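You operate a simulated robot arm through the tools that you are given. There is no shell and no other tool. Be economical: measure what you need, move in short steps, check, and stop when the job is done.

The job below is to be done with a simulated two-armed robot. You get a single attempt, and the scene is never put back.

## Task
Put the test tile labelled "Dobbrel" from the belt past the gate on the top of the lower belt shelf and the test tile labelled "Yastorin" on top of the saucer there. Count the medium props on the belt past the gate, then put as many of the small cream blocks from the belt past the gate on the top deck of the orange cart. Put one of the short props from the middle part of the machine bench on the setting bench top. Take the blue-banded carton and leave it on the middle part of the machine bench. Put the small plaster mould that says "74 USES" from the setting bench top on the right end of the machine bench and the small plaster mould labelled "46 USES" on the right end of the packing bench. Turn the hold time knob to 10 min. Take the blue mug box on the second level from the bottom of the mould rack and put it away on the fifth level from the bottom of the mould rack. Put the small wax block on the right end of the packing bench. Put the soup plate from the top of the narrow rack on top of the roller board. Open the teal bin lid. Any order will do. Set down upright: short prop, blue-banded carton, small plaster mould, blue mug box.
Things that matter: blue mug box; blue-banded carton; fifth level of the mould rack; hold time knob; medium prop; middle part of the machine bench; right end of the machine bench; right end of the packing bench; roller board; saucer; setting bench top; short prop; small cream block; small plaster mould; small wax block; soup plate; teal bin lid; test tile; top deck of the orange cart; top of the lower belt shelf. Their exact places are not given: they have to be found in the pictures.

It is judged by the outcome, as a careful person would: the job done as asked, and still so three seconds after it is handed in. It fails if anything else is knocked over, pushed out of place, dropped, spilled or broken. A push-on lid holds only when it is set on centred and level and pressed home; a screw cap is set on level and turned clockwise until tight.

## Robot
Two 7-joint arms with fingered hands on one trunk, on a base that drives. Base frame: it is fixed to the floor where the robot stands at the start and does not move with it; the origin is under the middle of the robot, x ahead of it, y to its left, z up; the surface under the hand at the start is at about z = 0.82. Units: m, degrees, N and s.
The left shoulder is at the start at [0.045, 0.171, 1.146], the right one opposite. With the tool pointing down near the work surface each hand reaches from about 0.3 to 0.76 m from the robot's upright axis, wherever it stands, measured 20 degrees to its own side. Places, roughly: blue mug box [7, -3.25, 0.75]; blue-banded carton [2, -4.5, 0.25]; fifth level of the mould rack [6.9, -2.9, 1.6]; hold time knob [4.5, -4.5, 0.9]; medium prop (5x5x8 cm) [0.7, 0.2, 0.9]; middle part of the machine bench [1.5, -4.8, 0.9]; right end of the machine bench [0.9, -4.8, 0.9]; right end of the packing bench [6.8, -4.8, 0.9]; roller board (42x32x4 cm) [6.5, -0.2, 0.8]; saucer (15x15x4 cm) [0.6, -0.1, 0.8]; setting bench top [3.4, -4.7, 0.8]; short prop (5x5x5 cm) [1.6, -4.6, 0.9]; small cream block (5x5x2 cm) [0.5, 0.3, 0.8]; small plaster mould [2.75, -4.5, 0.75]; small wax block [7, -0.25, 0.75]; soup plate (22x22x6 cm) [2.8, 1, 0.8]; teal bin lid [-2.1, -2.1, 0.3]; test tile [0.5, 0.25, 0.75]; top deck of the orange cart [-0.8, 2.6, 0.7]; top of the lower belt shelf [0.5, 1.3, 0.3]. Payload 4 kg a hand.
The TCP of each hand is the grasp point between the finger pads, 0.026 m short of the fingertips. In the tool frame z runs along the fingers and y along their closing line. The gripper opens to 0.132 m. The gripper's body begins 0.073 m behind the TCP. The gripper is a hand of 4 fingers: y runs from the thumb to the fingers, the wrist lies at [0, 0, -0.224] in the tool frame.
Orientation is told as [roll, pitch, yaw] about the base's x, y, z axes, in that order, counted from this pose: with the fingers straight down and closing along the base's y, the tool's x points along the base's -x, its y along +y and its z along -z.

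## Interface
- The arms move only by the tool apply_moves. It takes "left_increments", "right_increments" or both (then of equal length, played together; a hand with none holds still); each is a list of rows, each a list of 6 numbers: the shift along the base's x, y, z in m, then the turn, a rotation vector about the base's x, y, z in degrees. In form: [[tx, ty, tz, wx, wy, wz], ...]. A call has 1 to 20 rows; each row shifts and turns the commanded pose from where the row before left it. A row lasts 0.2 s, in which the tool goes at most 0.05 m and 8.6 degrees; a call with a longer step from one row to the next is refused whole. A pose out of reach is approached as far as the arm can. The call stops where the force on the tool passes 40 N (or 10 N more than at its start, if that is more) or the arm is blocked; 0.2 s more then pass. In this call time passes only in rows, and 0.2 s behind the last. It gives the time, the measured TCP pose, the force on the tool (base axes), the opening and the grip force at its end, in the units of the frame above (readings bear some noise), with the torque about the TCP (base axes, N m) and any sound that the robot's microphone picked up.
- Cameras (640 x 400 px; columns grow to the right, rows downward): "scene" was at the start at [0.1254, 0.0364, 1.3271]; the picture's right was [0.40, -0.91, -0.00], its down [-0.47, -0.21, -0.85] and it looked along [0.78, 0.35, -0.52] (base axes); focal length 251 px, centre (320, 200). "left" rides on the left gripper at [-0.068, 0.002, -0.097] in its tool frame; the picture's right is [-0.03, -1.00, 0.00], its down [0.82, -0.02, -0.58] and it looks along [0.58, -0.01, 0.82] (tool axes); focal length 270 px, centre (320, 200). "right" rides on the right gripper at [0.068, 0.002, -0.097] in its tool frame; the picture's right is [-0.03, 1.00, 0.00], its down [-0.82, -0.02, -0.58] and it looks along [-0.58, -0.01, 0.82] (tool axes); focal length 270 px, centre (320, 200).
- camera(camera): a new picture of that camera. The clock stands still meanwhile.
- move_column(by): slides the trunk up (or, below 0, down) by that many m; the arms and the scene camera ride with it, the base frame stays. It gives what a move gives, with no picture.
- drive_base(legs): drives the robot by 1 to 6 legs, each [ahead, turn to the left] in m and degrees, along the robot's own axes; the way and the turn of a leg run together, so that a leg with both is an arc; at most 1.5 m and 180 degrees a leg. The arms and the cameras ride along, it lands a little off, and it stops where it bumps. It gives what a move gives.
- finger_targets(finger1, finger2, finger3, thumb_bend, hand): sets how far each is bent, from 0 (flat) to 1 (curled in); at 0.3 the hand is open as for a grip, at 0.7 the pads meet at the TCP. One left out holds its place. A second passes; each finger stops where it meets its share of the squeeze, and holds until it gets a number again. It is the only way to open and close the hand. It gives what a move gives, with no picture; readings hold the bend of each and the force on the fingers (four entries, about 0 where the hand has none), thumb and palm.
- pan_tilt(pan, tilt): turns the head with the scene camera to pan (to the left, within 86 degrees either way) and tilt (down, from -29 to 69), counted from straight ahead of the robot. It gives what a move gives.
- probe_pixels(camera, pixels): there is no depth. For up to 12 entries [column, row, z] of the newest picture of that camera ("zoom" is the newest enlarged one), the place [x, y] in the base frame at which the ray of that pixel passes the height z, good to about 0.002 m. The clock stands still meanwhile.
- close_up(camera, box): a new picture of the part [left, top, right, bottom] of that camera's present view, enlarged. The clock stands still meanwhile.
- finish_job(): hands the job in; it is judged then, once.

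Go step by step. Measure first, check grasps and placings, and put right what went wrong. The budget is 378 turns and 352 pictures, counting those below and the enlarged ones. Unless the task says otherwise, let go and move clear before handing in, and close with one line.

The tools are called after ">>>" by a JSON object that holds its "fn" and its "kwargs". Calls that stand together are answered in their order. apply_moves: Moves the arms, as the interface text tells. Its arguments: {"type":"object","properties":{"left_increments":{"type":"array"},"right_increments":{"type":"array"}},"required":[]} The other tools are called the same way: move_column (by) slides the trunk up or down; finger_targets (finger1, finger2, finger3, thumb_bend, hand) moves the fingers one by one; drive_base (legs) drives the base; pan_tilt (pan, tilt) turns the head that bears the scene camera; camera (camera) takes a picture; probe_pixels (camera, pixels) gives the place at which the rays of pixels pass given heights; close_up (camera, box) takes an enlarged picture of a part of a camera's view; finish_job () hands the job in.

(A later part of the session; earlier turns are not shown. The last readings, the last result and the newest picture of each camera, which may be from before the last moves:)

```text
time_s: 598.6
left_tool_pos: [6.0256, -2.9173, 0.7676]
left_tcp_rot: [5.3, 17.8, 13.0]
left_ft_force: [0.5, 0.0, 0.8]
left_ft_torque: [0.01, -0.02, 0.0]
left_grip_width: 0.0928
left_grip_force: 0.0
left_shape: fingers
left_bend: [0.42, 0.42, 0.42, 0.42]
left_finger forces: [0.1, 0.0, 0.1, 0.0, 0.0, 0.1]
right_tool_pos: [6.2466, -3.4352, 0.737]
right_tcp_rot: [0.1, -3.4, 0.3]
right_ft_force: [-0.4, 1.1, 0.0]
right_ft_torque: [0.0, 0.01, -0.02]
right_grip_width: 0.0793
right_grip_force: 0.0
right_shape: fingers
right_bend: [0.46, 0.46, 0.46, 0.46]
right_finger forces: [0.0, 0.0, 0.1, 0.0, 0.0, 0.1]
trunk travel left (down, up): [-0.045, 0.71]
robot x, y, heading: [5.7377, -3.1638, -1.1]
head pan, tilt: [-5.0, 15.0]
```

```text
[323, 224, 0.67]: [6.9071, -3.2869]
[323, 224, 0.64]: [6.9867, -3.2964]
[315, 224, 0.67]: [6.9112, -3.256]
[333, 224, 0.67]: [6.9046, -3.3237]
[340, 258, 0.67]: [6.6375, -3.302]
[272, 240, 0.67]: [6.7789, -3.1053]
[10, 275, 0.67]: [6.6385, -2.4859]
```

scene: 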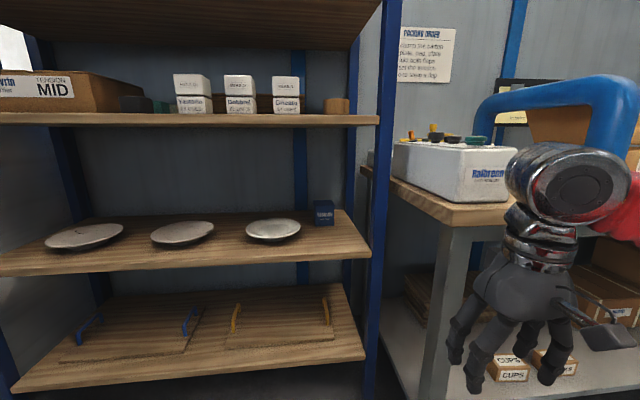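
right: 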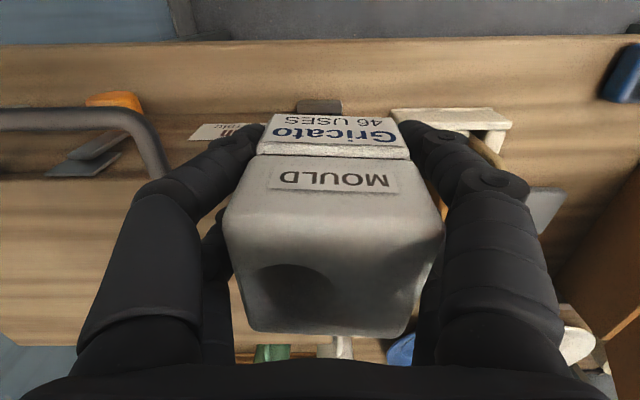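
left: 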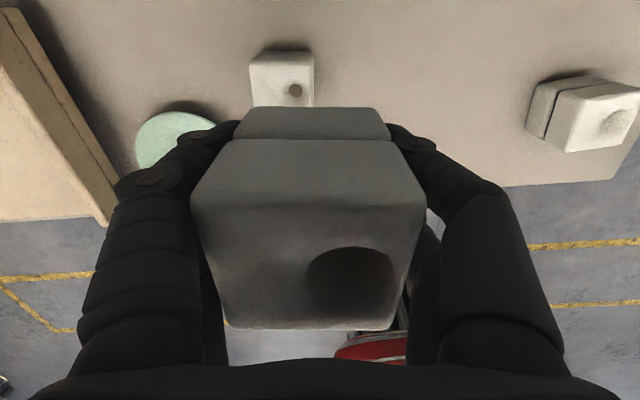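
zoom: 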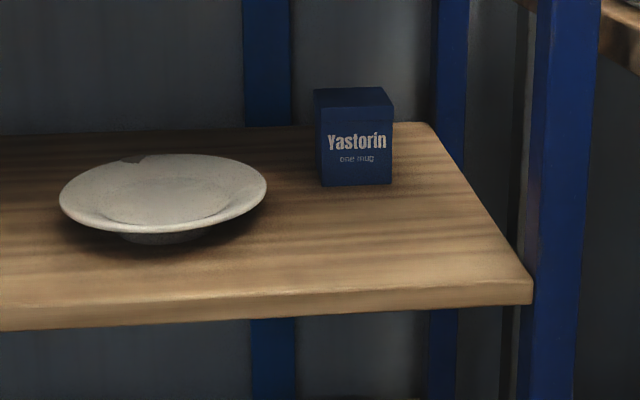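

The blue mug box ("Yastorin one mug", 323,213) is at about (7.01, −3.30), shelf z≈0.645. I'll use the right hand pitched forward, approaching obliquely from the left to keep its elbow clear of the post. First pitch and yaw the hand here in free space.

>>> {"fn": "apply_moves", "kwargs": {"right_increments": [[0.02, 0.018, 0.008, 0, -7.5, 0], [0.02, 0.018, 0.008, 0, -7.5, 0], [0.02, 0.018, 0.008, 0, -7.5, 0], [0.02, 0.018, 0.008, 0, -7.5, 0], [0.02, 0.018, 0.008, 0, -7.5, 0], [0.02, 0.018, 0.008, 0, -7.5, 0], [0.02, 0.018, 0.008, 0, -7.5, 0], [0.02, 0.018, 0.008, 0, -7.5, 0], [0.02, 0.018, 0, 0, 0, 7], [0.02, 0.018, 0, 0, 0, 7], [0.02, 0.018, 0, 0, 0, 7], [0.02, 0.018, 0, 0, 0, 6]]}}

>>> {"fn": "camera", "kwargs": {"camera": "right"}}

>>> {"fn": "camera", "kwargs": {"camera": "scene"}}

```text
time_s: 601.2
left_tool_pos: [6.0272, -2.9186, 0.7686]
left_tcp_rot: [5.2, 17.8, 13.0]
left_ft_force: [-0.2, 0.0, 0.8]
left_ft_torque: [0.04, -0.02, 0.0]
left_grip_width: 0.0933
left_grip_force: 0.1
left_shape: fingers
left_bend: [0.42, 0.42, 0.42, 0.42]
left_finger forces: [0.0, 0.0, 0.0, 0.0, 0.0, 0.1]
right_tool_pos: [6.4848, -3.2168, 0.8003]
right_tcp_rot: [-0.5, -63.3, 27.8]
right_ft_force: [0.9, -0.4, -1.0]
right_ft_torque: [0.0, 0.01, 0.02]
right_grip_width: 0.0797
right_grip_force: 0.0
right_shape: fingers
right_bend: [0.46, 0.46, 0.46, 0.46]
right_finger forces: [0.0, 0.0, 0.0, 0.0, 0.0, 0.0]
trunk travel left (down, up): [-0.045, 0.71]
robot x, y, heading: [5.7357, -3.1698, -1.2]
head pan, tilt: [-5.0, 15.0]
```

```text
135 pictures are left
```

right: 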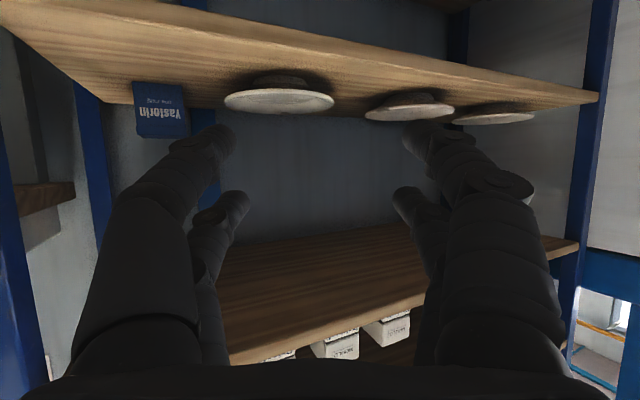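

```text
134 pictures are left
```

scene: 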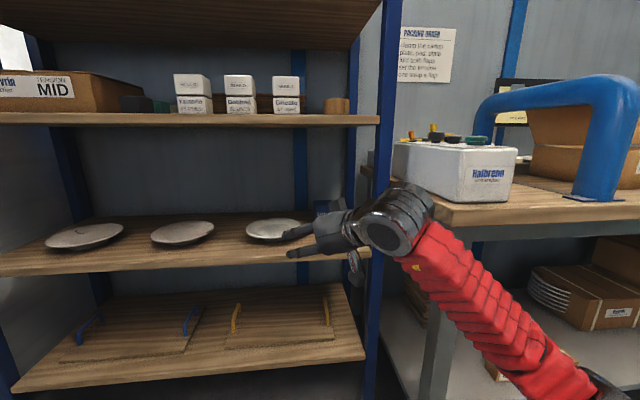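

The pitched pose works with the elbow low behind. Shift the robot slightly left: turn left 24°, forward 0.3, turn right 24°.

>>> {"fn": "drive_base", "kwargs": {"legs": [[0, 24], [0.3, 0]]}}

>>> {"fn": "drive_base", "kwargs": {"legs": [[0, -24]]}}

>>> {"fn": "camera", "kwargs": {"camera": "scene"}}

>>> {"fn": "camera", "kwargs": {"camera": "right"}}

```text
time_s: 604.7
left_tool_pos: [6.1723, -2.7039, 0.7667]
left_tcp_rot: [5.4, 17.8, 37.2]
left_ft_force: [-0.1, -0.9, 0.4]
left_ft_torque: [0.03, 0.02, 0.02]
left_grip_width: 0.0932
left_grip_force: 0.0
left_shape: fingers
left_bend: [0.42, 0.42, 0.42, 0.42]
left_finger forces: [0.0, 0.1, 0.0, 0.0, 0.0, 0.0]
right_tool_pos: [6.7138, -2.789, 0.7989]
right_tcp_rot: [-0.4, -63.4, 51.8]
right_ft_force: [0.8, -0.6, 1.2]
right_ft_torque: [0.01, 0.04, 0.04]
right_grip_width: 0.0794
right_grip_force: 0.1
right_shape: fingers
right_bend: [0.46, 0.46, 0.46, 0.46]
right_finger forces: [0.1, 0.0, 0.0, 0.1, 0.1, 0.1]
trunk travel left (down, up): [-0.045, 0.71]
robot x, y, heading: [6.0188, -3.0659, 22.8]
head pan, tilt: [-5.0, 15.0]
```

```text
time_s: 606.4
left_tool_pos: [6.307, -2.8008, 0.7687]
left_tcp_rot: [5.3, 17.7, 12.8]
left_ft_force: [0.8, -0.3, 0.1]
left_ft_torque: [-0.01, -0.01, -0.01]
left_grip_width: 0.093
left_grip_force: 0.0
left_shape: fingers
left_bend: [0.42, 0.42, 0.42, 0.42]
left_finger forces: [0.1, 0.1, 0.0, 0.0, 0.1, 0.0]
right_tool_pos: [6.7637, -3.1025, 0.8002]
right_tcp_rot: [-0.5, -63.2, 27.5]
right_ft_force: [0.1, 1.0, 0.9]
right_ft_torque: [-0.06, 0.01, 0.01]
right_grip_width: 0.0794
right_grip_force: 0.0
right_shape: fingers
right_bend: [0.46, 0.46, 0.46, 0.46]
right_finger forces: [0.0, 0.0, 0.1, 0.0, 0.0, 0.0]
trunk travel left (down, up): [-0.045, 0.71]
robot x, y, heading: [6.0185, -3.0365, -1.0]
head pan, tilt: [-5.0, 15.0]
```

```text
133 pictures are left
```

scene: 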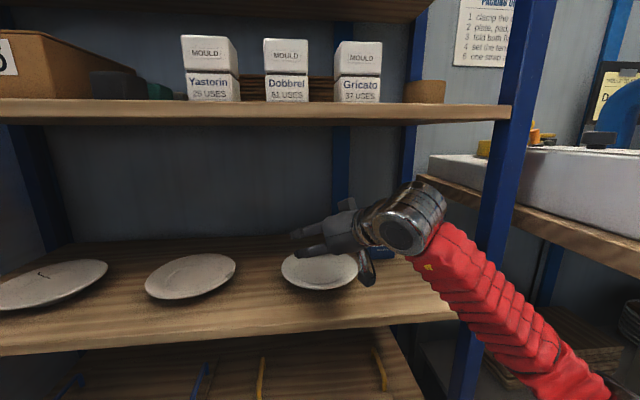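

```text
132 pictures are left
```

right: 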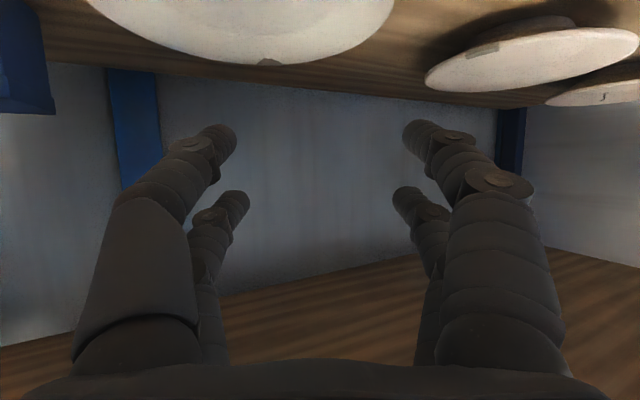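

Now turn the hand's yaw back to 0 while sliding to y −3.30 above the shelf.

>>> {"fn": "apply_moves", "kwargs": {"right_increments": [[0.005, -0.033, 0, 0, 0, -4.6], [0.005, -0.033, 0, 0, 0, -4.6], [0.005, -0.033, 0, 0, 0, -4.6], [0.005, -0.033, 0, 0, 0, -4.6], [0.005, -0.033, 0, 0, 0, -4.6], [0.005, -0.033, 0, 0, 0, -4.6]]}}

>>> {"fn": "finger_targets", "kwargs": {"hand": "right", "finger1": 0.34, "finger2": 0.34, "finger3": 0.34, "thumb_bend": 0.34}}

>>> {"fn": "camera", "kwargs": {"camera": "right"}}

>>> {"fn": "camera", "kwargs": {"camera": "scene"}}

```text
time_s: 607.8
left_tool_pos: [6.3058, -2.8003, 0.7688]
left_tcp_rot: [5.2, 17.6, 12.8]
left_ft_force: [0.1, 0.2, 0.0]
left_ft_torque: [-0.06, 0.0, -0.01]
left_grip_width: 0.093
left_grip_force: 0.0
left_shape: fingers
left_bend: [0.42, 0.42, 0.42, 0.42]
left_finger forces: [0.1, 0.0, 0.1, 0.0, 0.0, 0.1]
right_tool_pos: [6.7946, -3.3008, 0.802]
right_tcp_rot: [-0.6, -63.2, 0.1]
right_ft_force: [-0.3, -0.4, 0.3]
right_ft_torque: [0.01, 0.01, 0.01]
right_grip_width: 0.0796
right_grip_force: 0.1
right_shape: fingers
right_bend: [0.46, 0.46, 0.46, 0.46]
right_finger forces: [0.0, 0.0, 0.0, 0.0, 0.0, 0.1]
trunk travel left (down, up): [-0.045, 0.71]
robot x, y, heading: [6.0176, -3.036, -0.9]
head pan, tilt: [-5.0, 15.0]
```

```text
time_s: 608.8
left_tool_pos: [6.3046, -2.8003, 0.7684]
left_tcp_rot: [5.1, 17.7, 12.8]
left_ft_force: [0.0, 0.6, 0.2]
left_ft_torque: [0.0, -0.01, 0.01]
left_grip_width: 0.0929
left_grip_force: 0.1
left_shape: fingers
left_bend: [0.42, 0.42, 0.42, 0.42]
left_finger forces: [0.1, 0.0, 0.0, 0.0, 0.0, 0.0]
right_tool_pos: [6.7943, -3.3006, 0.8013]
right_tcp_rot: [-0.5, -63.3, 0.1]
right_ft_force: [0.7, -0.5, 0.4]
right_ft_torque: [-0.01, 0.0, 0.02]
right_grip_width: 0.1194
right_grip_force: 0.0
right_shape: fingers
right_bend: [0.34, 0.34, 0.34, 0.34]
right_finger forces: [0.0, 0.0, 0.0, 0.1, 0.0, 0.0]
trunk travel left (down, up): [-0.045, 0.71]
robot x, y, heading: [6.0167, -3.0359, -1.0]
head pan, tilt: [-5.0, 15.0]
```

```text
131 pictures are left
```

right: 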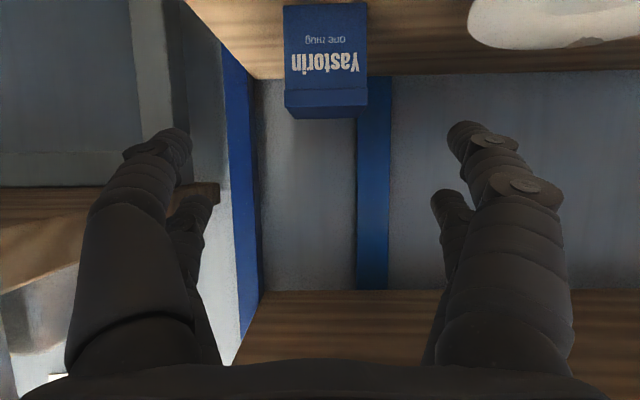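

```text
130 pictures are left
```

scene: 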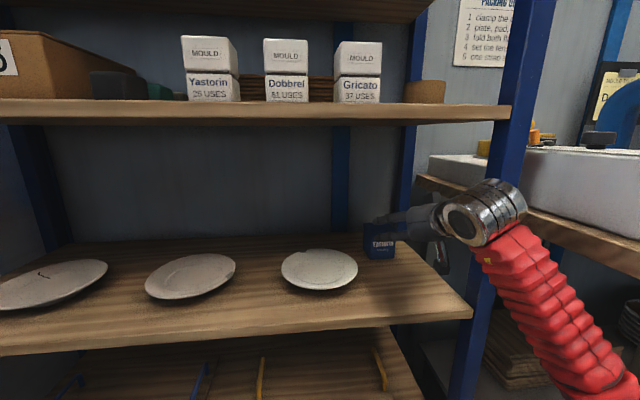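

Aligned in y. Lower to z≈0.705, then creep in with base and arm.

>>> {"fn": "apply_moves", "kwargs": {"right_increments": [[0, 0.004, -0.04, 0, 0, 0], [0, 0.003, -0.04, 0, 0, 0], [0, 0, -0.016, 0, 0, 0], [0.02, 0, 0, 0, 0, 0], [0.03, 0, 0, 0, 0, 0]]}}

>>> {"fn": "camera", "kwargs": {"camera": "right"}}

>>> {"fn": "camera", "kwargs": {"camera": "scene"}}

```text
time_s: 610.0
left_tool_pos: [6.3053, -2.8009, 0.7689]
left_tcp_rot: [5.3, 17.7, 12.8]
left_ft_force: [-0.3, -0.7, 0.6]
left_ft_torque: [-0.01, -0.04, -0.02]
left_grip_width: 0.0929
left_grip_force: 0.1
left_shape: fingers
left_bend: [0.42, 0.42, 0.42, 0.42]
left_finger forces: [0.0, 0.0, 0.1, 0.1, 0.0, 0.0]
right_tool_pos: [6.8457, -3.2922, 0.7041]
right_tcp_rot: [-0.5, -63.4, 0.0]
right_ft_force: [-0.6, 0.5, 0.3]
right_ft_torque: [-0.01, -0.02, -0.01]
right_grip_width: 0.1195
right_grip_force: 0.0
right_shape: fingers
right_bend: [0.34, 0.34, 0.34, 0.34]
right_finger forces: [0.1, 0.1, 0.0, 0.0, 0.0, 0.0]
trunk travel left (down, up): [-0.045, 0.71]
robot x, y, heading: [6.0166, -3.0384, -1.0]
head pan, tilt: [-5.0, 15.0]
```

```text
129 pictures are left
```

right: 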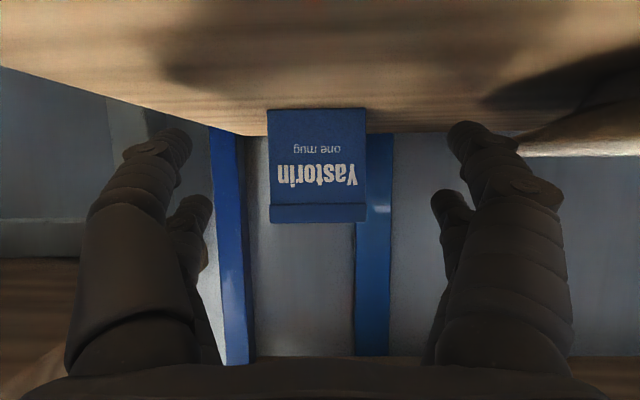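

```text
128 pictures are left
```

scene: 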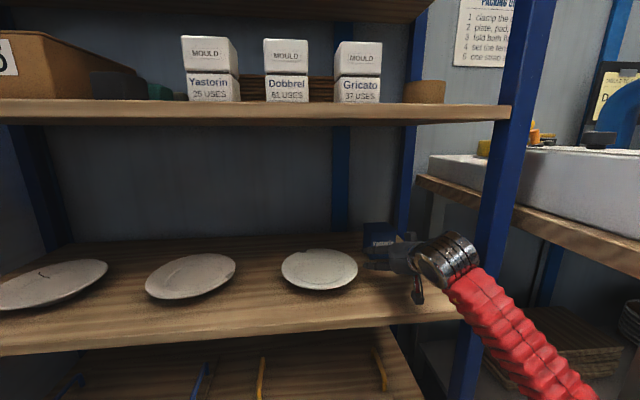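

Box: front x≈6.943, width ≈0.08, z 0.648–0.723, y −3.295. Advance 0.13 m: base 0.07, then arm 0.06.

>>> {"fn": "drive_base", "kwargs": {"legs": [[0.07, 0]]}}

>>> {"fn": "apply_moves", "kwargs": {"right_increments": [[0.02, -0.001, 0, 0, 0, 0], [0.02, -0.001, 0, 0, 0, 0], [0.02, 0, 0, 0, 0, 0]]}}

>>> {"fn": "camera", "kwargs": {"camera": "right"}}

```text
time_s: 611.1
left_tool_pos: [6.3765, -2.8022, 0.7683]
left_tcp_rot: [5.2, 17.8, 12.9]
left_ft_force: [0.2, 0.7, 0.5]
left_ft_torque: [0.02, -0.02, -0.02]
left_grip_width: 0.093
left_grip_force: 0.0
left_shape: fingers
left_bend: [0.42, 0.42, 0.42, 0.42]
left_finger forces: [0.0, 0.0, 0.0, 0.1, 0.0, 0.0]
right_tool_pos: [6.9164, -3.2931, 0.7043]
right_tcp_rot: [-0.6, -63.2, 0.1]
right_ft_force: [0.1, 0.0, 0.3]
right_ft_torque: [0.01, 0.01, 0.01]
right_grip_width: 0.1191
right_grip_force: 0.0
right_shape: fingers
right_bend: [0.34, 0.34, 0.34, 0.34]
right_finger forces: [0.0, 0.0, 0.1, 0.0, 0.0, 0.1]
trunk travel left (down, up): [-0.045, 0.71]
robot x, y, heading: [6.0865, -3.0334, -1.2]
head pan, tilt: [-5.0, 15.0]
```

```text
time_s: 611.9
left_tool_pos: [6.3769, -2.8026, 0.7684]
left_tcp_rot: [5.2, 17.8, 12.9]
left_ft_force: [0.4, 0.9, -0.5]
left_ft_torque: [0.01, -0.02, 0.0]
left_grip_width: 0.0929
left_grip_force: 0.1
left_shape: fingers
left_bend: [0.42, 0.42, 0.42, 0.42]
left_finger forces: [0.0, 0.0, 0.0, 0.1, 0.0, 0.0]
right_tool_pos: [6.9761, -3.295, 0.7075]
right_tcp_rot: [-0.5, -63.3, -0.1]
right_ft_force: [-0.5, 0.8, 0.3]
right_ft_torque: [0.0, 0.0, 0.05]
right_grip_width: 0.1193
right_grip_force: 0.0
right_shape: fingers
right_bend: [0.34, 0.34, 0.34, 0.34]
right_finger forces: [0.0, 0.0, 0.0, 0.0, 0.0, 0.1]
trunk travel left (down, up): [-0.045, 0.71]
robot x, y, heading: [6.088, -3.0379, -1.1]
head pan, tilt: [-5.0, 15.0]
```

```text
127 pictures are left
```

right: 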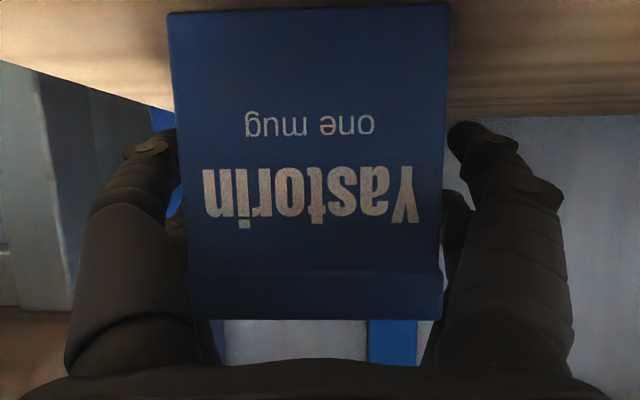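

Box well between the digits. Grip.

>>> {"fn": "finger_targets", "kwargs": {"hand": "right", "finger1": 0.62, "finger2": 0.62, "finger3": 0.62, "thumb_bend": 0.62}}

>>> {"fn": "apply_moves", "kwargs": {"right_increments": [[0, 0, 0.015, 0, 0, 0], [0, 0, 0.02, 0, 0, 0], [0, 0, 0.02, 0, 0, 0]]}}

>>> {"fn": "camera", "kwargs": {"camera": "right"}}

```text
time_s: 612.9
left_tool_pos: [6.3776, -2.8021, 0.7695]
left_tcp_rot: [5.1, 17.7, 12.9]
left_ft_force: [0.3, 0.5, -1.1]
left_ft_torque: [0.0, 0.04, 0.0]
left_grip_width: 0.093
left_grip_force: 0.1
left_shape: fingers
left_bend: [0.42, 0.42, 0.42, 0.42]
left_finger forces: [0.0, 0.0, 0.1, 0.1, 0.0, 0.0]
right_tool_pos: [6.9755, -3.2946, 0.7075]
right_tcp_rot: [-0.6, -63.4, 0.0]
right_ft_force: [0.3, -1.7, -0.2]
right_ft_torque: [-0.13, -0.06, -0.03]
right_grip_width: 0.07
right_grip_force: 17.9
right_shape: fingers
right_bend: [0.48, 0.47, 0.5, 0.55]
right_finger forces: [9.9, 7.9, 6.0, 0.1, 12.8, 0.0]
trunk travel left (down, up): [-0.045, 0.71]
robot x, y, heading: [6.0904, -3.0347, -1.3]
head pan, tilt: [-5.0, 15.0]
```

```text
time_s: 613.7
left_tool_pos: [6.3759, -2.8011, 0.7692]
left_tcp_rot: [5.1, 17.8, 12.9]
left_ft_force: [-0.4, 0.1, 0.2]
left_ft_torque: [0.01, -0.02, -0.03]
left_grip_width: 0.0929
left_grip_force: 0.0
left_shape: fingers
left_bend: [0.42, 0.42, 0.42, 0.42]
left_finger forces: [0.1, 0.0, 0.0, 0.0, 0.0, 0.0]
right_tool_pos: [6.9763, -3.2957, 0.7611]
right_tcp_rot: [-0.6, -63.2, 0.1]
right_ft_force: [1.0, 1.4, -2.5]
right_ft_torque: [-0.04, -0.07, 0.0]
right_grip_width: 0.0696
right_grip_force: 18.4
right_shape: fingers
right_bend: [0.48, 0.47, 0.5, 0.55]
right_finger forces: [10.4, 8.1, 6.0, 0.0, 12.4, 0.0]
trunk travel left (down, up): [-0.045, 0.71]
robot x, y, heading: [6.0883, -3.0389, -0.9]
head pan, tilt: [-5.0, 15.0]
```

```text
126 pictures are left
```

right: 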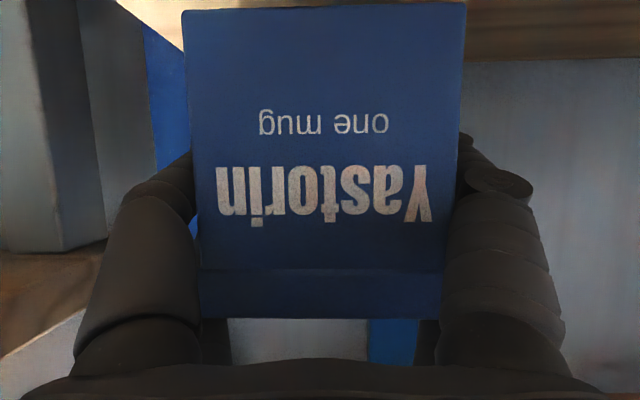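

Lifted cleanly. Back straight out, raise the trunk fully, and look at level 5.

>>> {"fn": "drive_base", "kwargs": {"legs": [[-0.5, 0]]}}

>>> {"fn": "move_column", "kwargs": {"by": 0.7}}

>>> {"fn": "pan_tilt", "kwargs": {"pan": 0, "tilt": 8}}

>>> {"fn": "camera", "kwargs": {"camera": "scene"}}

```text
time_s: 616.6
left_tool_pos: [5.8749, -2.7938, 0.7687]
left_tcp_rot: [5.3, 17.8, 12.8]
left_ft_force: [0.5, 1.2, 0.3]
left_ft_torque: [0.04, -0.01, 0.03]
left_grip_width: 0.093
left_grip_force: 0.1
left_shape: fingers
left_bend: [0.42, 0.42, 0.42, 0.42]
left_finger forces: [0.0, 0.0, 0.0, 0.0, 0.1, 0.1]
right_tool_pos: [6.4739, -3.2885, 0.7604]
right_tcp_rot: [-0.6, -63.3, 0.0]
right_ft_force: [0.4, -0.3, -3.5]
right_ft_torque: [-0.02, -0.02, 0.0]
right_grip_width: 0.0697
right_grip_force: 18.8
right_shape: fingers
right_bend: [0.48, 0.47, 0.5, 0.55]
right_finger forces: [10.4, 8.0, 6.0, 0.0, 12.4, 0.1]
trunk travel left (down, up): [-0.045, 0.71]
robot x, y, heading: [5.5881, -3.0282, -0.9]
head pan, tilt: [-5.0, 15.0]
```

```text
refused: 0.7 is not a number from -0.4 to 0.4
```

```text
time_s: 617.3
left_tool_pos: [5.874, -2.7927, 0.7705]
left_tcp_rot: [5.2, 17.7, 12.8]
left_ft_force: [0.1, 0.7, 0.8]
left_ft_torque: [0.01, 0.01, -0.04]
left_grip_width: 0.0931
left_grip_force: 0.1
left_shape: fingers
left_bend: [0.42, 0.42, 0.42, 0.42]
left_finger forces: [0.1, 0.0, 0.1, 0.1, 0.0, 0.1]
right_tool_pos: [6.4749, -3.2871, 0.7619]
right_tcp_rot: [-0.6, -63.3, 0.1]
right_ft_force: [-0.8, 0.4, -3.3]
right_ft_torque: [0.02, 0.0, 0.02]
right_grip_width: 0.0697
right_grip_force: 18.3
right_shape: fingers
right_bend: [0.48, 0.47, 0.5, 0.55]
right_finger forces: [10.5, 8.0, 6.2, 0.0, 12.3, 0.0]
trunk travel left (down, up): [-0.045, 0.71]
robot x, y, heading: [5.5833, -3.0299, -1.1]
head pan, tilt: [0.0, 8.0]
```

```text
125 pictures are left
```

scene: 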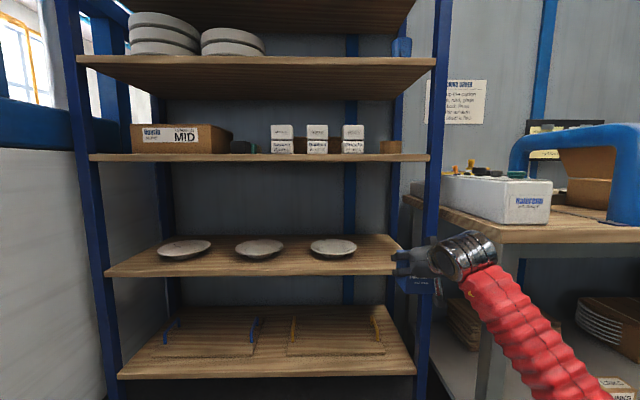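

>>> {"fn": "move_column", "kwargs": {"by": 0.38}}

>>> {"fn": "move_column", "kwargs": {"by": 0.32}}

>>> {"fn": "camera", "kwargs": {"camera": "scene"}}

```text
time_s: 621.0
left_tool_pos: [5.8758, -2.7935, 1.1495]
left_tcp_rot: [5.1, 17.7, 12.7]
left_ft_force: [0.4, -0.5, 0.2]
left_ft_torque: [0.03, 0.0, 0.03]
left_grip_width: 0.0928
left_grip_force: 0.1
left_shape: fingers
left_bend: [0.42, 0.42, 0.42, 0.42]
left_finger forces: [0.0, 0.0, 0.1, 0.1, 0.0, 0.0]
right_tool_pos: [6.4753, -3.2887, 1.1404]
right_tcp_rot: [-0.7, -63.3, 0.0]
right_ft_force: [-1.3, -1.1, -2.7]
right_ft_torque: [0.01, -0.02, 0.01]
right_grip_width: 0.0698
right_grip_force: 18.3
right_shape: fingers
right_bend: [0.48, 0.47, 0.5, 0.55]
right_finger forces: [10.4, 8.0, 6.1, 0.0, 12.4, 0.0]
trunk travel left (down, up): [-0.425, 0.33]
robot x, y, heading: [5.5855, -3.0257, -1.2]
head pan, tilt: [0.0, 8.0]
```

```text
time_s: 624.2
left_tool_pos: [5.8763, -2.7937, 1.4702]
left_tcp_rot: [5.2, 17.8, 12.8]
left_ft_force: [-0.5, 0.1, -0.1]
left_ft_torque: [-0.04, 0.03, 0.04]
left_grip_width: 0.0928
left_grip_force: 0.1
left_shape: fingers
left_bend: [0.42, 0.42, 0.42, 0.42]
left_finger forces: [0.1, 0.0, 0.0, 0.0, 0.1, 0.0]
right_tool_pos: [6.4758, -3.2885, 1.4607]
right_tcp_rot: [-0.5, -63.3, 0.1]
right_ft_force: [-0.4, -0.6, -3.5]
right_ft_torque: [-0.03, -0.02, 0.03]
right_grip_width: 0.0697
right_grip_force: 18.6
right_shape: fingers
right_bend: [0.48, 0.47, 0.5, 0.55]
right_finger forces: [10.3, 8.0, 5.9, 0.0, 12.4, 0.0]
trunk travel left (down, up): [-0.745, 0.01]
robot x, y, heading: [5.5844, -3.0271, -1.2]
head pan, tilt: [0.0, 8.0]
```

```text
124 pictures are left
```

scene: 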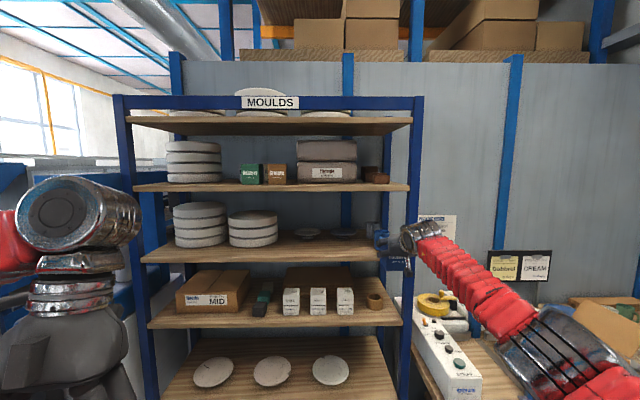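

>>> {"fn": "close_up", "kwargs": {"camera": "scene", "box": [110, 90, 430, 250]}}

>>> {"fn": "probe_pixels", "kwargs": {"camera": "scene", "pixels": [[140, 188, 1.6], [405, 187, 1.6], [250, 184, 1.6], [275, 184, 1.6], [326, 182, 1.6], [195, 183, 1.6], [375, 180, 1.6]]}}

```text
2.00 times, centred on (270, 170) of scene
```

zoom: 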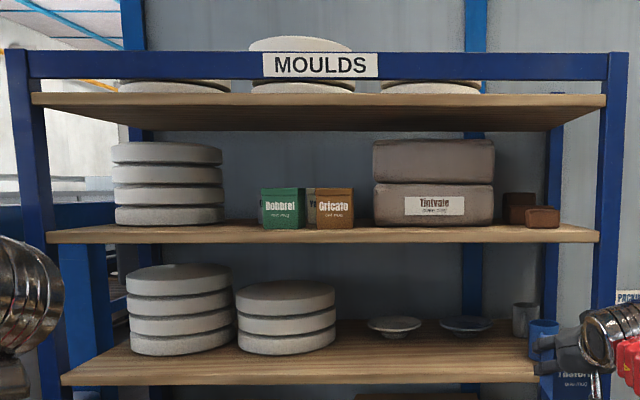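

```text
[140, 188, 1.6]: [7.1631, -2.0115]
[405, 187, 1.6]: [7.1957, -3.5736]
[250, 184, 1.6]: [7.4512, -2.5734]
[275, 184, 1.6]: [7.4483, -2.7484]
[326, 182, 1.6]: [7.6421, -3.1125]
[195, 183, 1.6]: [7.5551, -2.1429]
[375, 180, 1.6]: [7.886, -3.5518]
```

Level 5 (row ~185) holds similar mug boxes near its front. I need a view from above: bring the left hand up, pitched forward, to use its camera.

>>> {"fn": "apply_moves", "kwargs": {"left_increments": [[0.03, 0, 0.024, -1, -8, -2], [0.035, 0, 0.024, -1, -8, -2], [0.04, 0, 0.024, -1, -8, -2], [0.04, 0, 0.024, -1, -8, -2], [0.04, 0, 0.024, -1, -8, -2], [0.04, 0, 0.024, 0, -8, -2], [0.04, 0, 0.024, 0, -8, 0], [0.04, 0, 0.024, 0, -8, 0], [0.04, 0, 0.024, 0, -8, 0], [0.04, 0, 0.024, 0, -8, 0]]}}

>>> {"fn": "camera", "kwargs": {"camera": "left"}}

```text
time_s: 626.4
left_tool_pos: [6.2624, -2.7926, 1.709]
left_tcp_rot: [-6.0, -61.3, 1.2]
left_ft_force: [0.1, -0.1, 0.0]
left_ft_torque: [0.02, -0.01, -0.02]
left_grip_width: 0.0927
left_grip_force: 0.0
left_shape: fingers
left_bend: [0.42, 0.42, 0.42, 0.42]
left_finger forces: [0.0, 0.1, 0.1, 0.1, 0.0, 0.0]
right_tool_pos: [6.4769, -3.2887, 1.4602]
right_tcp_rot: [-0.5, -63.2, 0.0]
right_ft_force: [0.4, 0.1, -3.2]
right_ft_torque: [-0.03, -0.01, -0.01]
right_grip_width: 0.0698
right_grip_force: 18.8
right_shape: fingers
right_bend: [0.48, 0.47, 0.5, 0.55]
right_finger forces: [10.5, 8.0, 6.0, 0.0, 12.4, 0.0]
trunk travel left (down, up): [-0.745, 0.01]
robot x, y, heading: [5.587, -3.0289, -1.0]
head pan, tilt: [0.0, 8.0]
```

```text
122 pictures are left
```

left: 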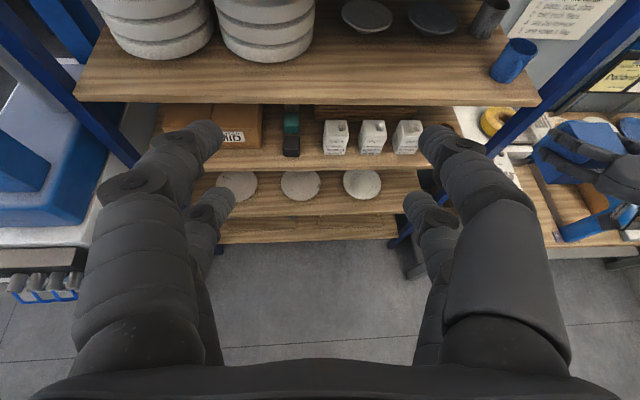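

>>> {"fn": "apply_moves", "kwargs": {"left_increments": [[0.04, 0, 0.01, 1, -7, 0], [0.04, 0, 0.01, 1, -7, 0], [0.04, 0, 0.01, 1, -7, 0], [0.04, 0, 0.01, 1, -5, 0], [0.03, 0, 0, 1, 0, 0]]}}

>>> {"fn": "camera", "kwargs": {"camera": "left"}}

```text
time_s: 627.6
left_tool_pos: [6.4507, -2.7968, 1.748]
left_tcp_rot: [54.2, -85.0, -58.1]
left_ft_force: [0.9, -1.0, -0.7]
left_ft_torque: [-0.05, 0.02, 0.03]
left_grip_width: 0.0928
left_grip_force: 0.0
left_shape: fingers
left_bend: [0.42, 0.42, 0.42, 0.42]
left_finger forces: [0.0, 0.0, 0.1, 0.1, 0.1, 0.0]
right_tool_pos: [6.4759, -3.2889, 1.4608]
right_tcp_rot: [-0.4, -63.2, -0.1]
right_ft_force: [-0.3, -0.2, -3.4]
right_ft_torque: [0.0, -0.06, 0.01]
right_grip_width: 0.07
right_grip_force: 18.7
right_shape: fingers
right_bend: [0.48, 0.47, 0.5, 0.55]
right_finger forces: [10.4, 8.0, 6.0, 0.1, 12.4, 0.0]
trunk travel left (down, up): [-0.745, 0.01]
robot x, y, heading: [5.5877, -3.0292, -1.0]
head pan, tilt: [0.0, 8.0]
```

```text
121 pictures are left
```

left: 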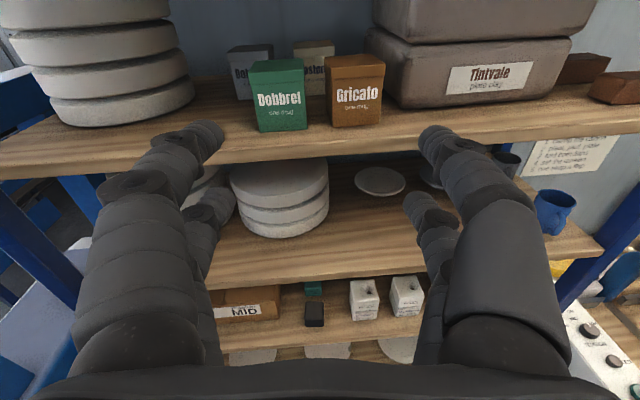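

>>> {"fn": "probe_pixels", "kwargs": {"camera": "left", "pixels": [[258, 132, 1.62], [307, 129, 1.62], [332, 127, 1.62], [380, 122, 1.62], [195, 95, 1.62], [150, 122, 1.62], [230, 162, 1.62], [420, 148, 1.62], [400, 108, 1.62], [555, 95, 1.62], [600, 100, 1.62], [222, 110, 1.62]]}}

>>> {"fn": "close_up", "kwargs": {"camera": "left", "box": [100, 20, 640, 190]}}

```text
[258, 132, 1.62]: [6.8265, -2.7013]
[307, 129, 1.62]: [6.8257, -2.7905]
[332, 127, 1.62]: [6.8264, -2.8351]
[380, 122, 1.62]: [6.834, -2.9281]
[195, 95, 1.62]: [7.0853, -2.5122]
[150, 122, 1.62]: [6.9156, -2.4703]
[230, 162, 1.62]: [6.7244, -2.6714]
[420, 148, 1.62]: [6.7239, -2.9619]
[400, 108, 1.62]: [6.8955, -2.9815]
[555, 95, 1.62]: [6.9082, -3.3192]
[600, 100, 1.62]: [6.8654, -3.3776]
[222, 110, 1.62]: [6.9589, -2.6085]
```

```text
1.19 times, centred on (370, 105) of left
```

zoom: 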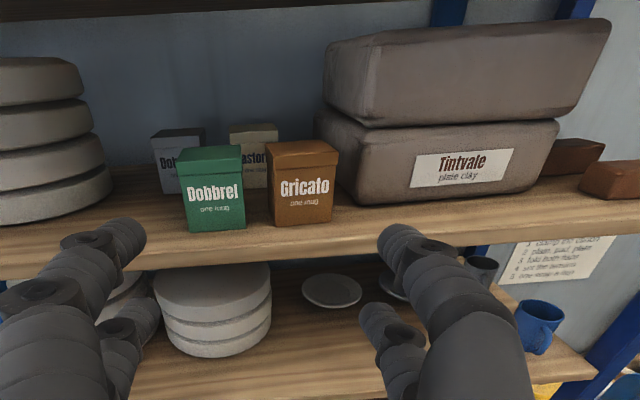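

Shelf 5: z≈1.64, front edge x≈6.69. There is a clear strip in front of the grey clay block (x 6.69–6.84, y −2.95…−3.24). Retract the left hand and raise the right with the box.

>>> {"fn": "apply_moves", "kwargs": {"left_increments": [[-0.045, 0, 0, 0, 7, 0], [-0.045, 0, -0.01, 0, 7, 0], [-0.045, 0, -0.02, 0, 7, 0], [-0.04, 0, -0.02, 0, 7, 0], [-0.04, 0, -0.02, 0, 7, 0], [-0.04, 0, -0.02, 0, 7, 0], [-0.04, 0.01, -0.02, 0, 7, 0], [-0.02, 0.02, -0.02, 0, 7, 0]], "right_increments": [[0, 0.025, 0.034, 0, 0, 0], [0, 0.025, 0.034, 0, 0, 0], [0, 0.025, 0.034, 0, 0, 0], [0, 0.025, 0.034, 0, 0, 0], [0, 0.025, 0.034, 0, 0, 0], [0, 0.025, 0.034, 0, 0, 0], [0, 0.025, 0.034, 0, 0, 0], [0, 0.025, 0.034, 0, 0, 0]]}}

>>> {"fn": "camera", "kwargs": {"camera": "scene"}}

>>> {"fn": "camera", "kwargs": {"camera": "right"}}

```text
time_s: 629.4
left_tool_pos: [6.1369, -2.7629, 1.6194]
left_tcp_rot: [-1.2, -31.0, -4.9]
left_ft_force: [-0.4, -0.4, 0.1]
left_ft_torque: [-0.01, 0.03, 0.02]
left_grip_width: 0.0929
left_grip_force: 0.1
left_shape: fingers
left_bend: [0.42, 0.42, 0.42, 0.42]
left_finger forces: [0.1, 0.0, 0.1, 0.1, 0.1, 0.0]
right_tool_pos: [6.419, -3.1178, 1.6642]
right_tcp_rot: [-0.6, -63.2, 0.0]
right_ft_force: [0.2, 1.5, -2.8]
right_ft_torque: [0.03, 0.01, -0.02]
right_grip_width: 0.0696
right_grip_force: 18.0
right_shape: fingers
right_bend: [0.48, 0.47, 0.5, 0.55]
right_finger forces: [10.4, 7.7, 5.8, 0.0, 12.1, 0.0]
right hand out of reach, approached as far as the arm can: row 3, 4, 5, 6, 7, 8
trunk travel left (down, up): [-0.745, 0.01]
robot x, y, heading: [5.5891, -3.0269, -1.2]
head pan, tilt: [0.0, 8.0]
```

```text
119 pictures are left
```

scene: 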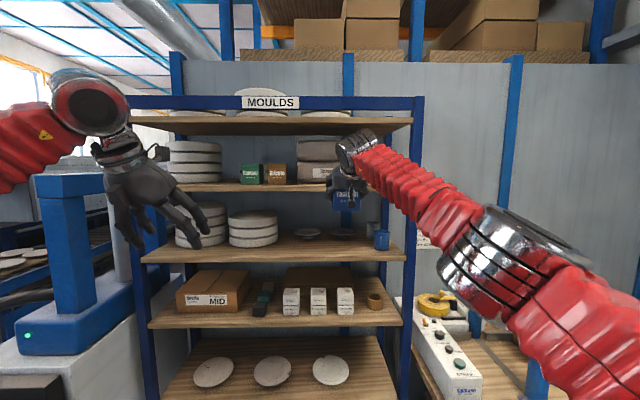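

```text
118 pictures are left
```

right: 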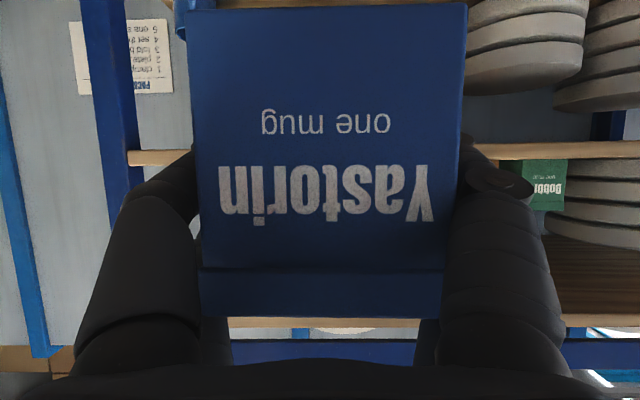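

Arm was at its reach limit; pull back 0.1 and raise further.

>>> {"fn": "apply_moves", "kwargs": {"right_increments": [[-0.03, 0.005, 0.02, 0, 0, 0], [-0.03, 0.005, 0.02, 0, 0, 0], [-0.03, 0.005, 0.02, 0, 0, 0], [-0.03, 0.005, 0.02, 0, 0, 0]]}}

```text
time_s: 630.4
left_tool_pos: [6.1351, -2.7627, 1.6205]
left_tcp_rot: [-1.2, -31.3, -4.8]
left_ft_force: [-0.1, -0.3, -0.1]
left_ft_torque: [0.0, -0.01, 0.05]
left_grip_width: 0.0928
left_grip_force: 0.1
left_shape: fingers
left_bend: [0.42, 0.42, 0.42, 0.42]
left_finger forces: [0.0, 0.1, 0.1, 0.1, 0.1, 0.0]
right_tool_pos: [6.2954, -3.0994, 1.7447]
right_tcp_rot: [-0.7, -63.4, 0.0]
right_ft_force: [-0.7, -0.4, -2.4]
right_ft_torque: [0.0, -0.04, 0.0]
right_grip_width: 0.0698
right_grip_force: 18.0
right_shape: fingers
right_bend: [0.48, 0.47, 0.5, 0.55]
right_finger forces: [10.3, 7.6, 5.7, 0.0, 12.0, 0.0]
trunk travel left (down, up): [-0.745, 0.01]
robot x, y, heading: [5.5903, -3.0286, -1.4]
head pan, tilt: [0.0, 8.0]
```

z 1.745 reached. Pull the left back a bit, drive forward 0.33 m, and check clearance.

>>> {"fn": "apply_moves", "kwargs": {"left_increments": [[-0.045, 0.02, -0.01, 0, 4, 0], [-0.045, 0.02, -0.02, 0, 4, 0], [-0.045, 0.02, -0.02, 0, 4, 0], [-0.03, 0.02, -0.02, 0, 4, 0]]}}

>>> {"fn": "drive_base", "kwargs": {"legs": [[0.33, 0]]}}

>>> {"fn": "camera", "kwargs": {"camera": "right"}}

>>> {"fn": "camera", "kwargs": {"camera": "scene"}}

```text
refused: row 1 steps farther than a row can; nothing moved
```

```text
time_s: 632.6
left_tool_pos: [6.4731, -2.7754, 1.6196]
left_tcp_rot: [-1.1, -31.2, -5.3]
left_ft_force: [0.1, -1.0, 0.4]
left_ft_torque: [0.0, -0.03, -0.01]
left_grip_width: 0.0928
left_grip_force: 0.1
left_shape: fingers
left_bend: [0.42, 0.42, 0.42, 0.42]
left_finger forces: [0.0, 0.0, 0.1, 0.0, 0.1, 0.0]
right_tool_pos: [6.6325, -3.1114, 1.7434]
right_tcp_rot: [-0.6, -63.3, -0.4]
right_ft_force: [-0.6, -0.1, -3.6]
right_ft_torque: [0.01, -0.02, 0.03]
right_grip_width: 0.0696
right_grip_force: 17.8
right_shape: fingers
right_bend: [0.48, 0.47, 0.5, 0.55]
right_finger forces: [10.3, 7.6, 5.7, 0.0, 11.9, 0.1]
trunk travel left (down, up): [-0.745, 0.01]
robot x, y, heading: [5.9266, -3.0361, -1.6]
head pan, tilt: [0.0, 8.0]
```

```text
117 pictures are left
```

right: 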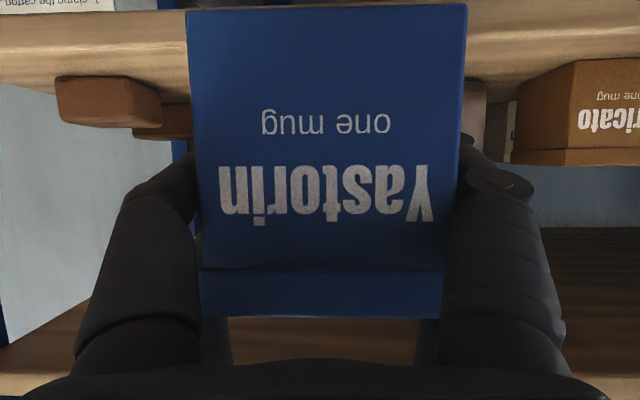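

```text
116 pictures are left
```

scene: 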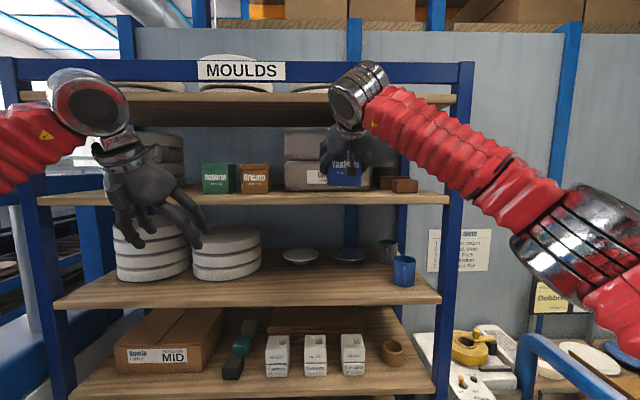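

The box lines up in front of the clay block. Advance 0.12 m and lower.

>>> {"fn": "drive_base", "kwargs": {"legs": [[0.12, 0]]}}

>>> {"fn": "camera", "kwargs": {"camera": "right"}}

>>> {"fn": "apply_moves", "kwargs": {"right_increments": [[0, 0, -0.012, 0, 0, 0], [0, 0, -0.01, 0, 0, 0], [0, 0, -0.006, 0, 0, 0], [0, 0, -0.004, 0, 0, 0]]}}

```text
time_s: 633.9
left_tool_pos: [6.5916, -2.7795, 1.6209]
left_tcp_rot: [-1.2, -31.3, -5.4]
left_ft_force: [-0.9, -0.5, 0.5]
left_ft_torque: [-0.02, 0.01, 0.02]
left_grip_width: 0.093
left_grip_force: 0.1
left_shape: fingers
left_bend: [0.42, 0.42, 0.42, 0.42]
left_finger forces: [0.0, 0.0, 0.0, 0.0, 0.1, 0.0]
right_tool_pos: [6.7509, -3.1158, 1.7407]
right_tcp_rot: [-0.4, -62.8, -0.7]
right_ft_force: [-22.9, 1.5, -32.6]
right_ft_torque: [1.48, 0.93, -0.47]
right_grip_width: 0.0695
right_grip_force: 40.6
right_shape: fingers
right_bend: [0.48, 0.48, 0.5, 0.56]
right_finger forces: [11.5, 14.1, 42.9, 0.0, 11.9, 0.1]
trunk travel left (down, up): [-0.745, 0.01]
robot x, y, heading: [6.0473, -3.0398, -1.5]
head pan, tilt: [0.0, 8.0]
```

```text
115 pictures are left
```

right: 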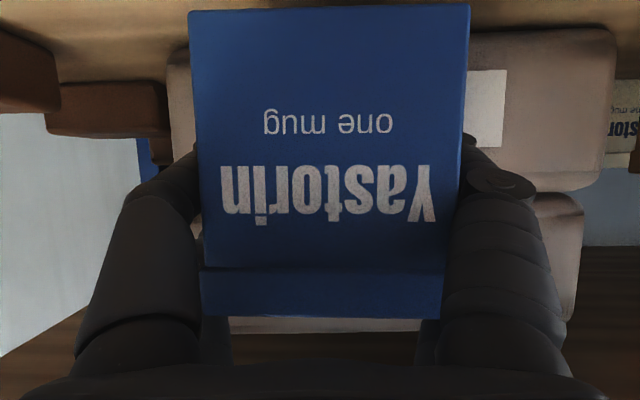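

```text
time_s: 634.9
left_tool_pos: [6.5918, -2.7792, 1.6228]
left_tcp_rot: [-1.2, -31.4, -5.5]
left_ft_force: [0.8, -1.6, 1.0]
left_ft_torque: [0.02, -0.02, 0.02]
left_grip_width: 0.0929
left_grip_force: 0.1
left_shape: fingers
left_bend: [0.42, 0.42, 0.42, 0.42]
left_finger forces: [0.0, 0.1, 0.0, 0.1, 0.0, 0.1]
right_tool_pos: [6.7504, -3.1142, 1.7086]
right_tcp_rot: [-0.4, -62.9, -0.6]
right_ft_force: [-11.7, 0.0, -0.5]
right_ft_torque: [0.18, -0.22, 0.49]
right_grip_width: 0.0695
right_grip_force: 23.0
right_shape: fingers
right_bend: [0.48, 0.48, 0.5, 0.56]
right_finger forces: [11.0, 17.4, 5.8, 0.0, 12.2, 0.0]
trunk travel left (down, up): [-0.745, 0.01]
robot x, y, heading: [6.0402, -3.0346, -1.5]
head pan, tilt: [0.0, 8.0]
```

The box/fingers touch the clay block (−12 N). Back off 2.5 cm, then lower to the shelf.

>>> {"fn": "drive_base", "kwargs": {"legs": [[-0.03, 0]]}}

>>> {"fn": "apply_moves", "kwargs": {"right_increments": [[0, 0, -0.005, 0, 0, 0], [0, 0, -0.004, 0, 0, 0], [0, 0, -0.003, 0, 0, 0]]}}

>>> {"fn": "camera", "kwargs": {"camera": "right"}}

```text
time_s: 635.7
left_tool_pos: [6.5691, -2.7792, 1.6202]
left_tcp_rot: [-1.3, -31.0, -5.4]
left_ft_force: [0.1, -0.4, 0.1]
left_ft_torque: [0.01, -0.01, -0.02]
left_grip_width: 0.0927
left_grip_force: 0.0
left_shape: fingers
left_bend: [0.42, 0.42, 0.42, 0.42]
left_finger forces: [0.0, 0.0, 0.0, 0.0, 0.0, 0.0]
right_tool_pos: [6.7281, -3.1151, 1.7068]
right_tcp_rot: [-0.4, -62.6, -0.6]
right_ft_force: [1.8, -0.5, 2.1]
right_ft_torque: [-0.15, -0.23, 0.07]
right_grip_width: 0.0695
right_grip_force: 18.8
right_shape: fingers
right_bend: [0.48, 0.47, 0.51, 0.56]
right_finger forces: [11.1, 7.9, 6.1, 0.0, 12.5, 0.0]
trunk travel left (down, up): [-0.745, 0.01]
robot x, y, heading: [6.0186, -3.0361, -1.7]
head pan, tilt: [0.0, 8.0]
```

```text
time_s: 636.5
left_tool_pos: [6.5626, -2.7771, 1.6214]
left_tcp_rot: [-1.4, -31.2, -5.5]
left_ft_force: [0.2, -0.8, -0.8]
left_ft_torque: [0.01, -0.02, 0.01]
left_grip_width: 0.0928
left_grip_force: 0.0
left_shape: fingers
left_bend: [0.42, 0.42, 0.42, 0.42]
left_finger forces: [0.0, 0.1, 0.0, 0.0, 0.0, 0.1]
right_tool_pos: [6.72, -3.1146, 1.7038]
right_tcp_rot: [0.0, -63.5, -0.9]
right_ft_force: [7.3, 2.5, 30.2]
right_ft_torque: [0.14, -0.17, -0.17]
right_grip_width: 0.0697
right_grip_force: 20.7
right_shape: fingers
right_bend: [0.48, 0.47, 0.51, 0.56]
right_finger forces: [10.0, 13.3, 5.4, 0.1, 12.6, 0.1]
trunk travel left (down, up): [-0.745, 0.01]
robot x, y, heading: [6.0126, -3.0346, -1.6]
head pan, tilt: [0.0, 8.0]
```

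```text
114 pictures are left
```

right: 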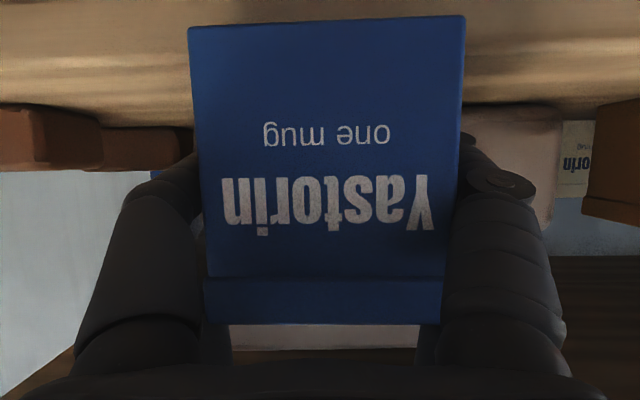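

Shelf contact at z≈1.644. Check the box's position relative to the shelf edge with the left camera.

>>> {"fn": "camera", "kwargs": {"camera": "left"}}

>>> {"fn": "camera", "kwargs": {"camera": "scene"}}

```text
113 pictures are left
```

left: 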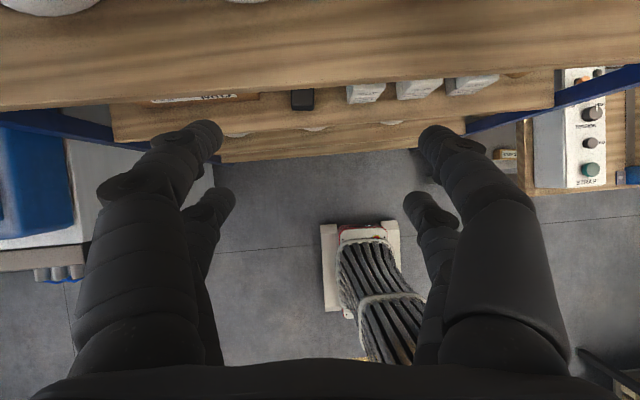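

```text
112 pictures are left
```

scene: 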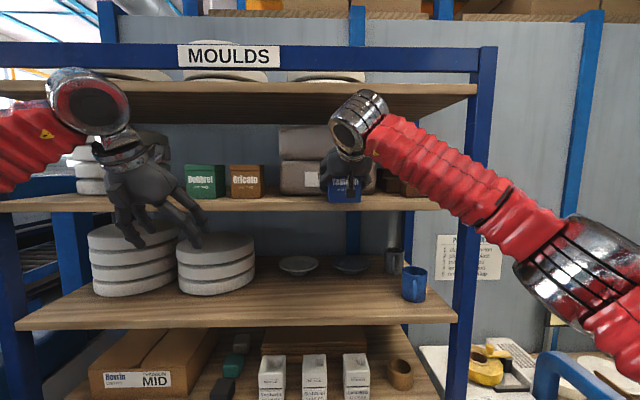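

>>> {"fn": "close_up", "kwargs": {"camera": "scene", "box": [270, 140, 430, 230]}}

```text
4.00 times, centred on (350, 185) of scene
```

zoom: 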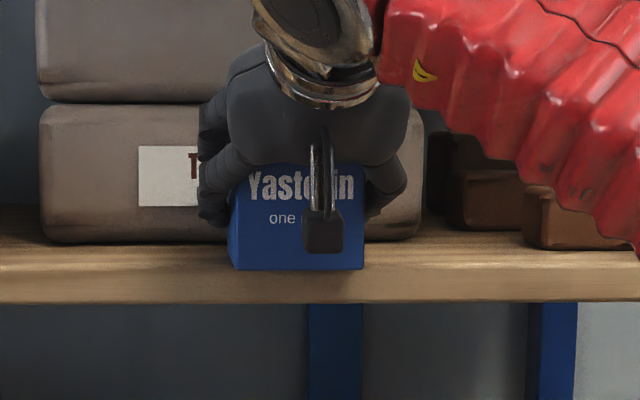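

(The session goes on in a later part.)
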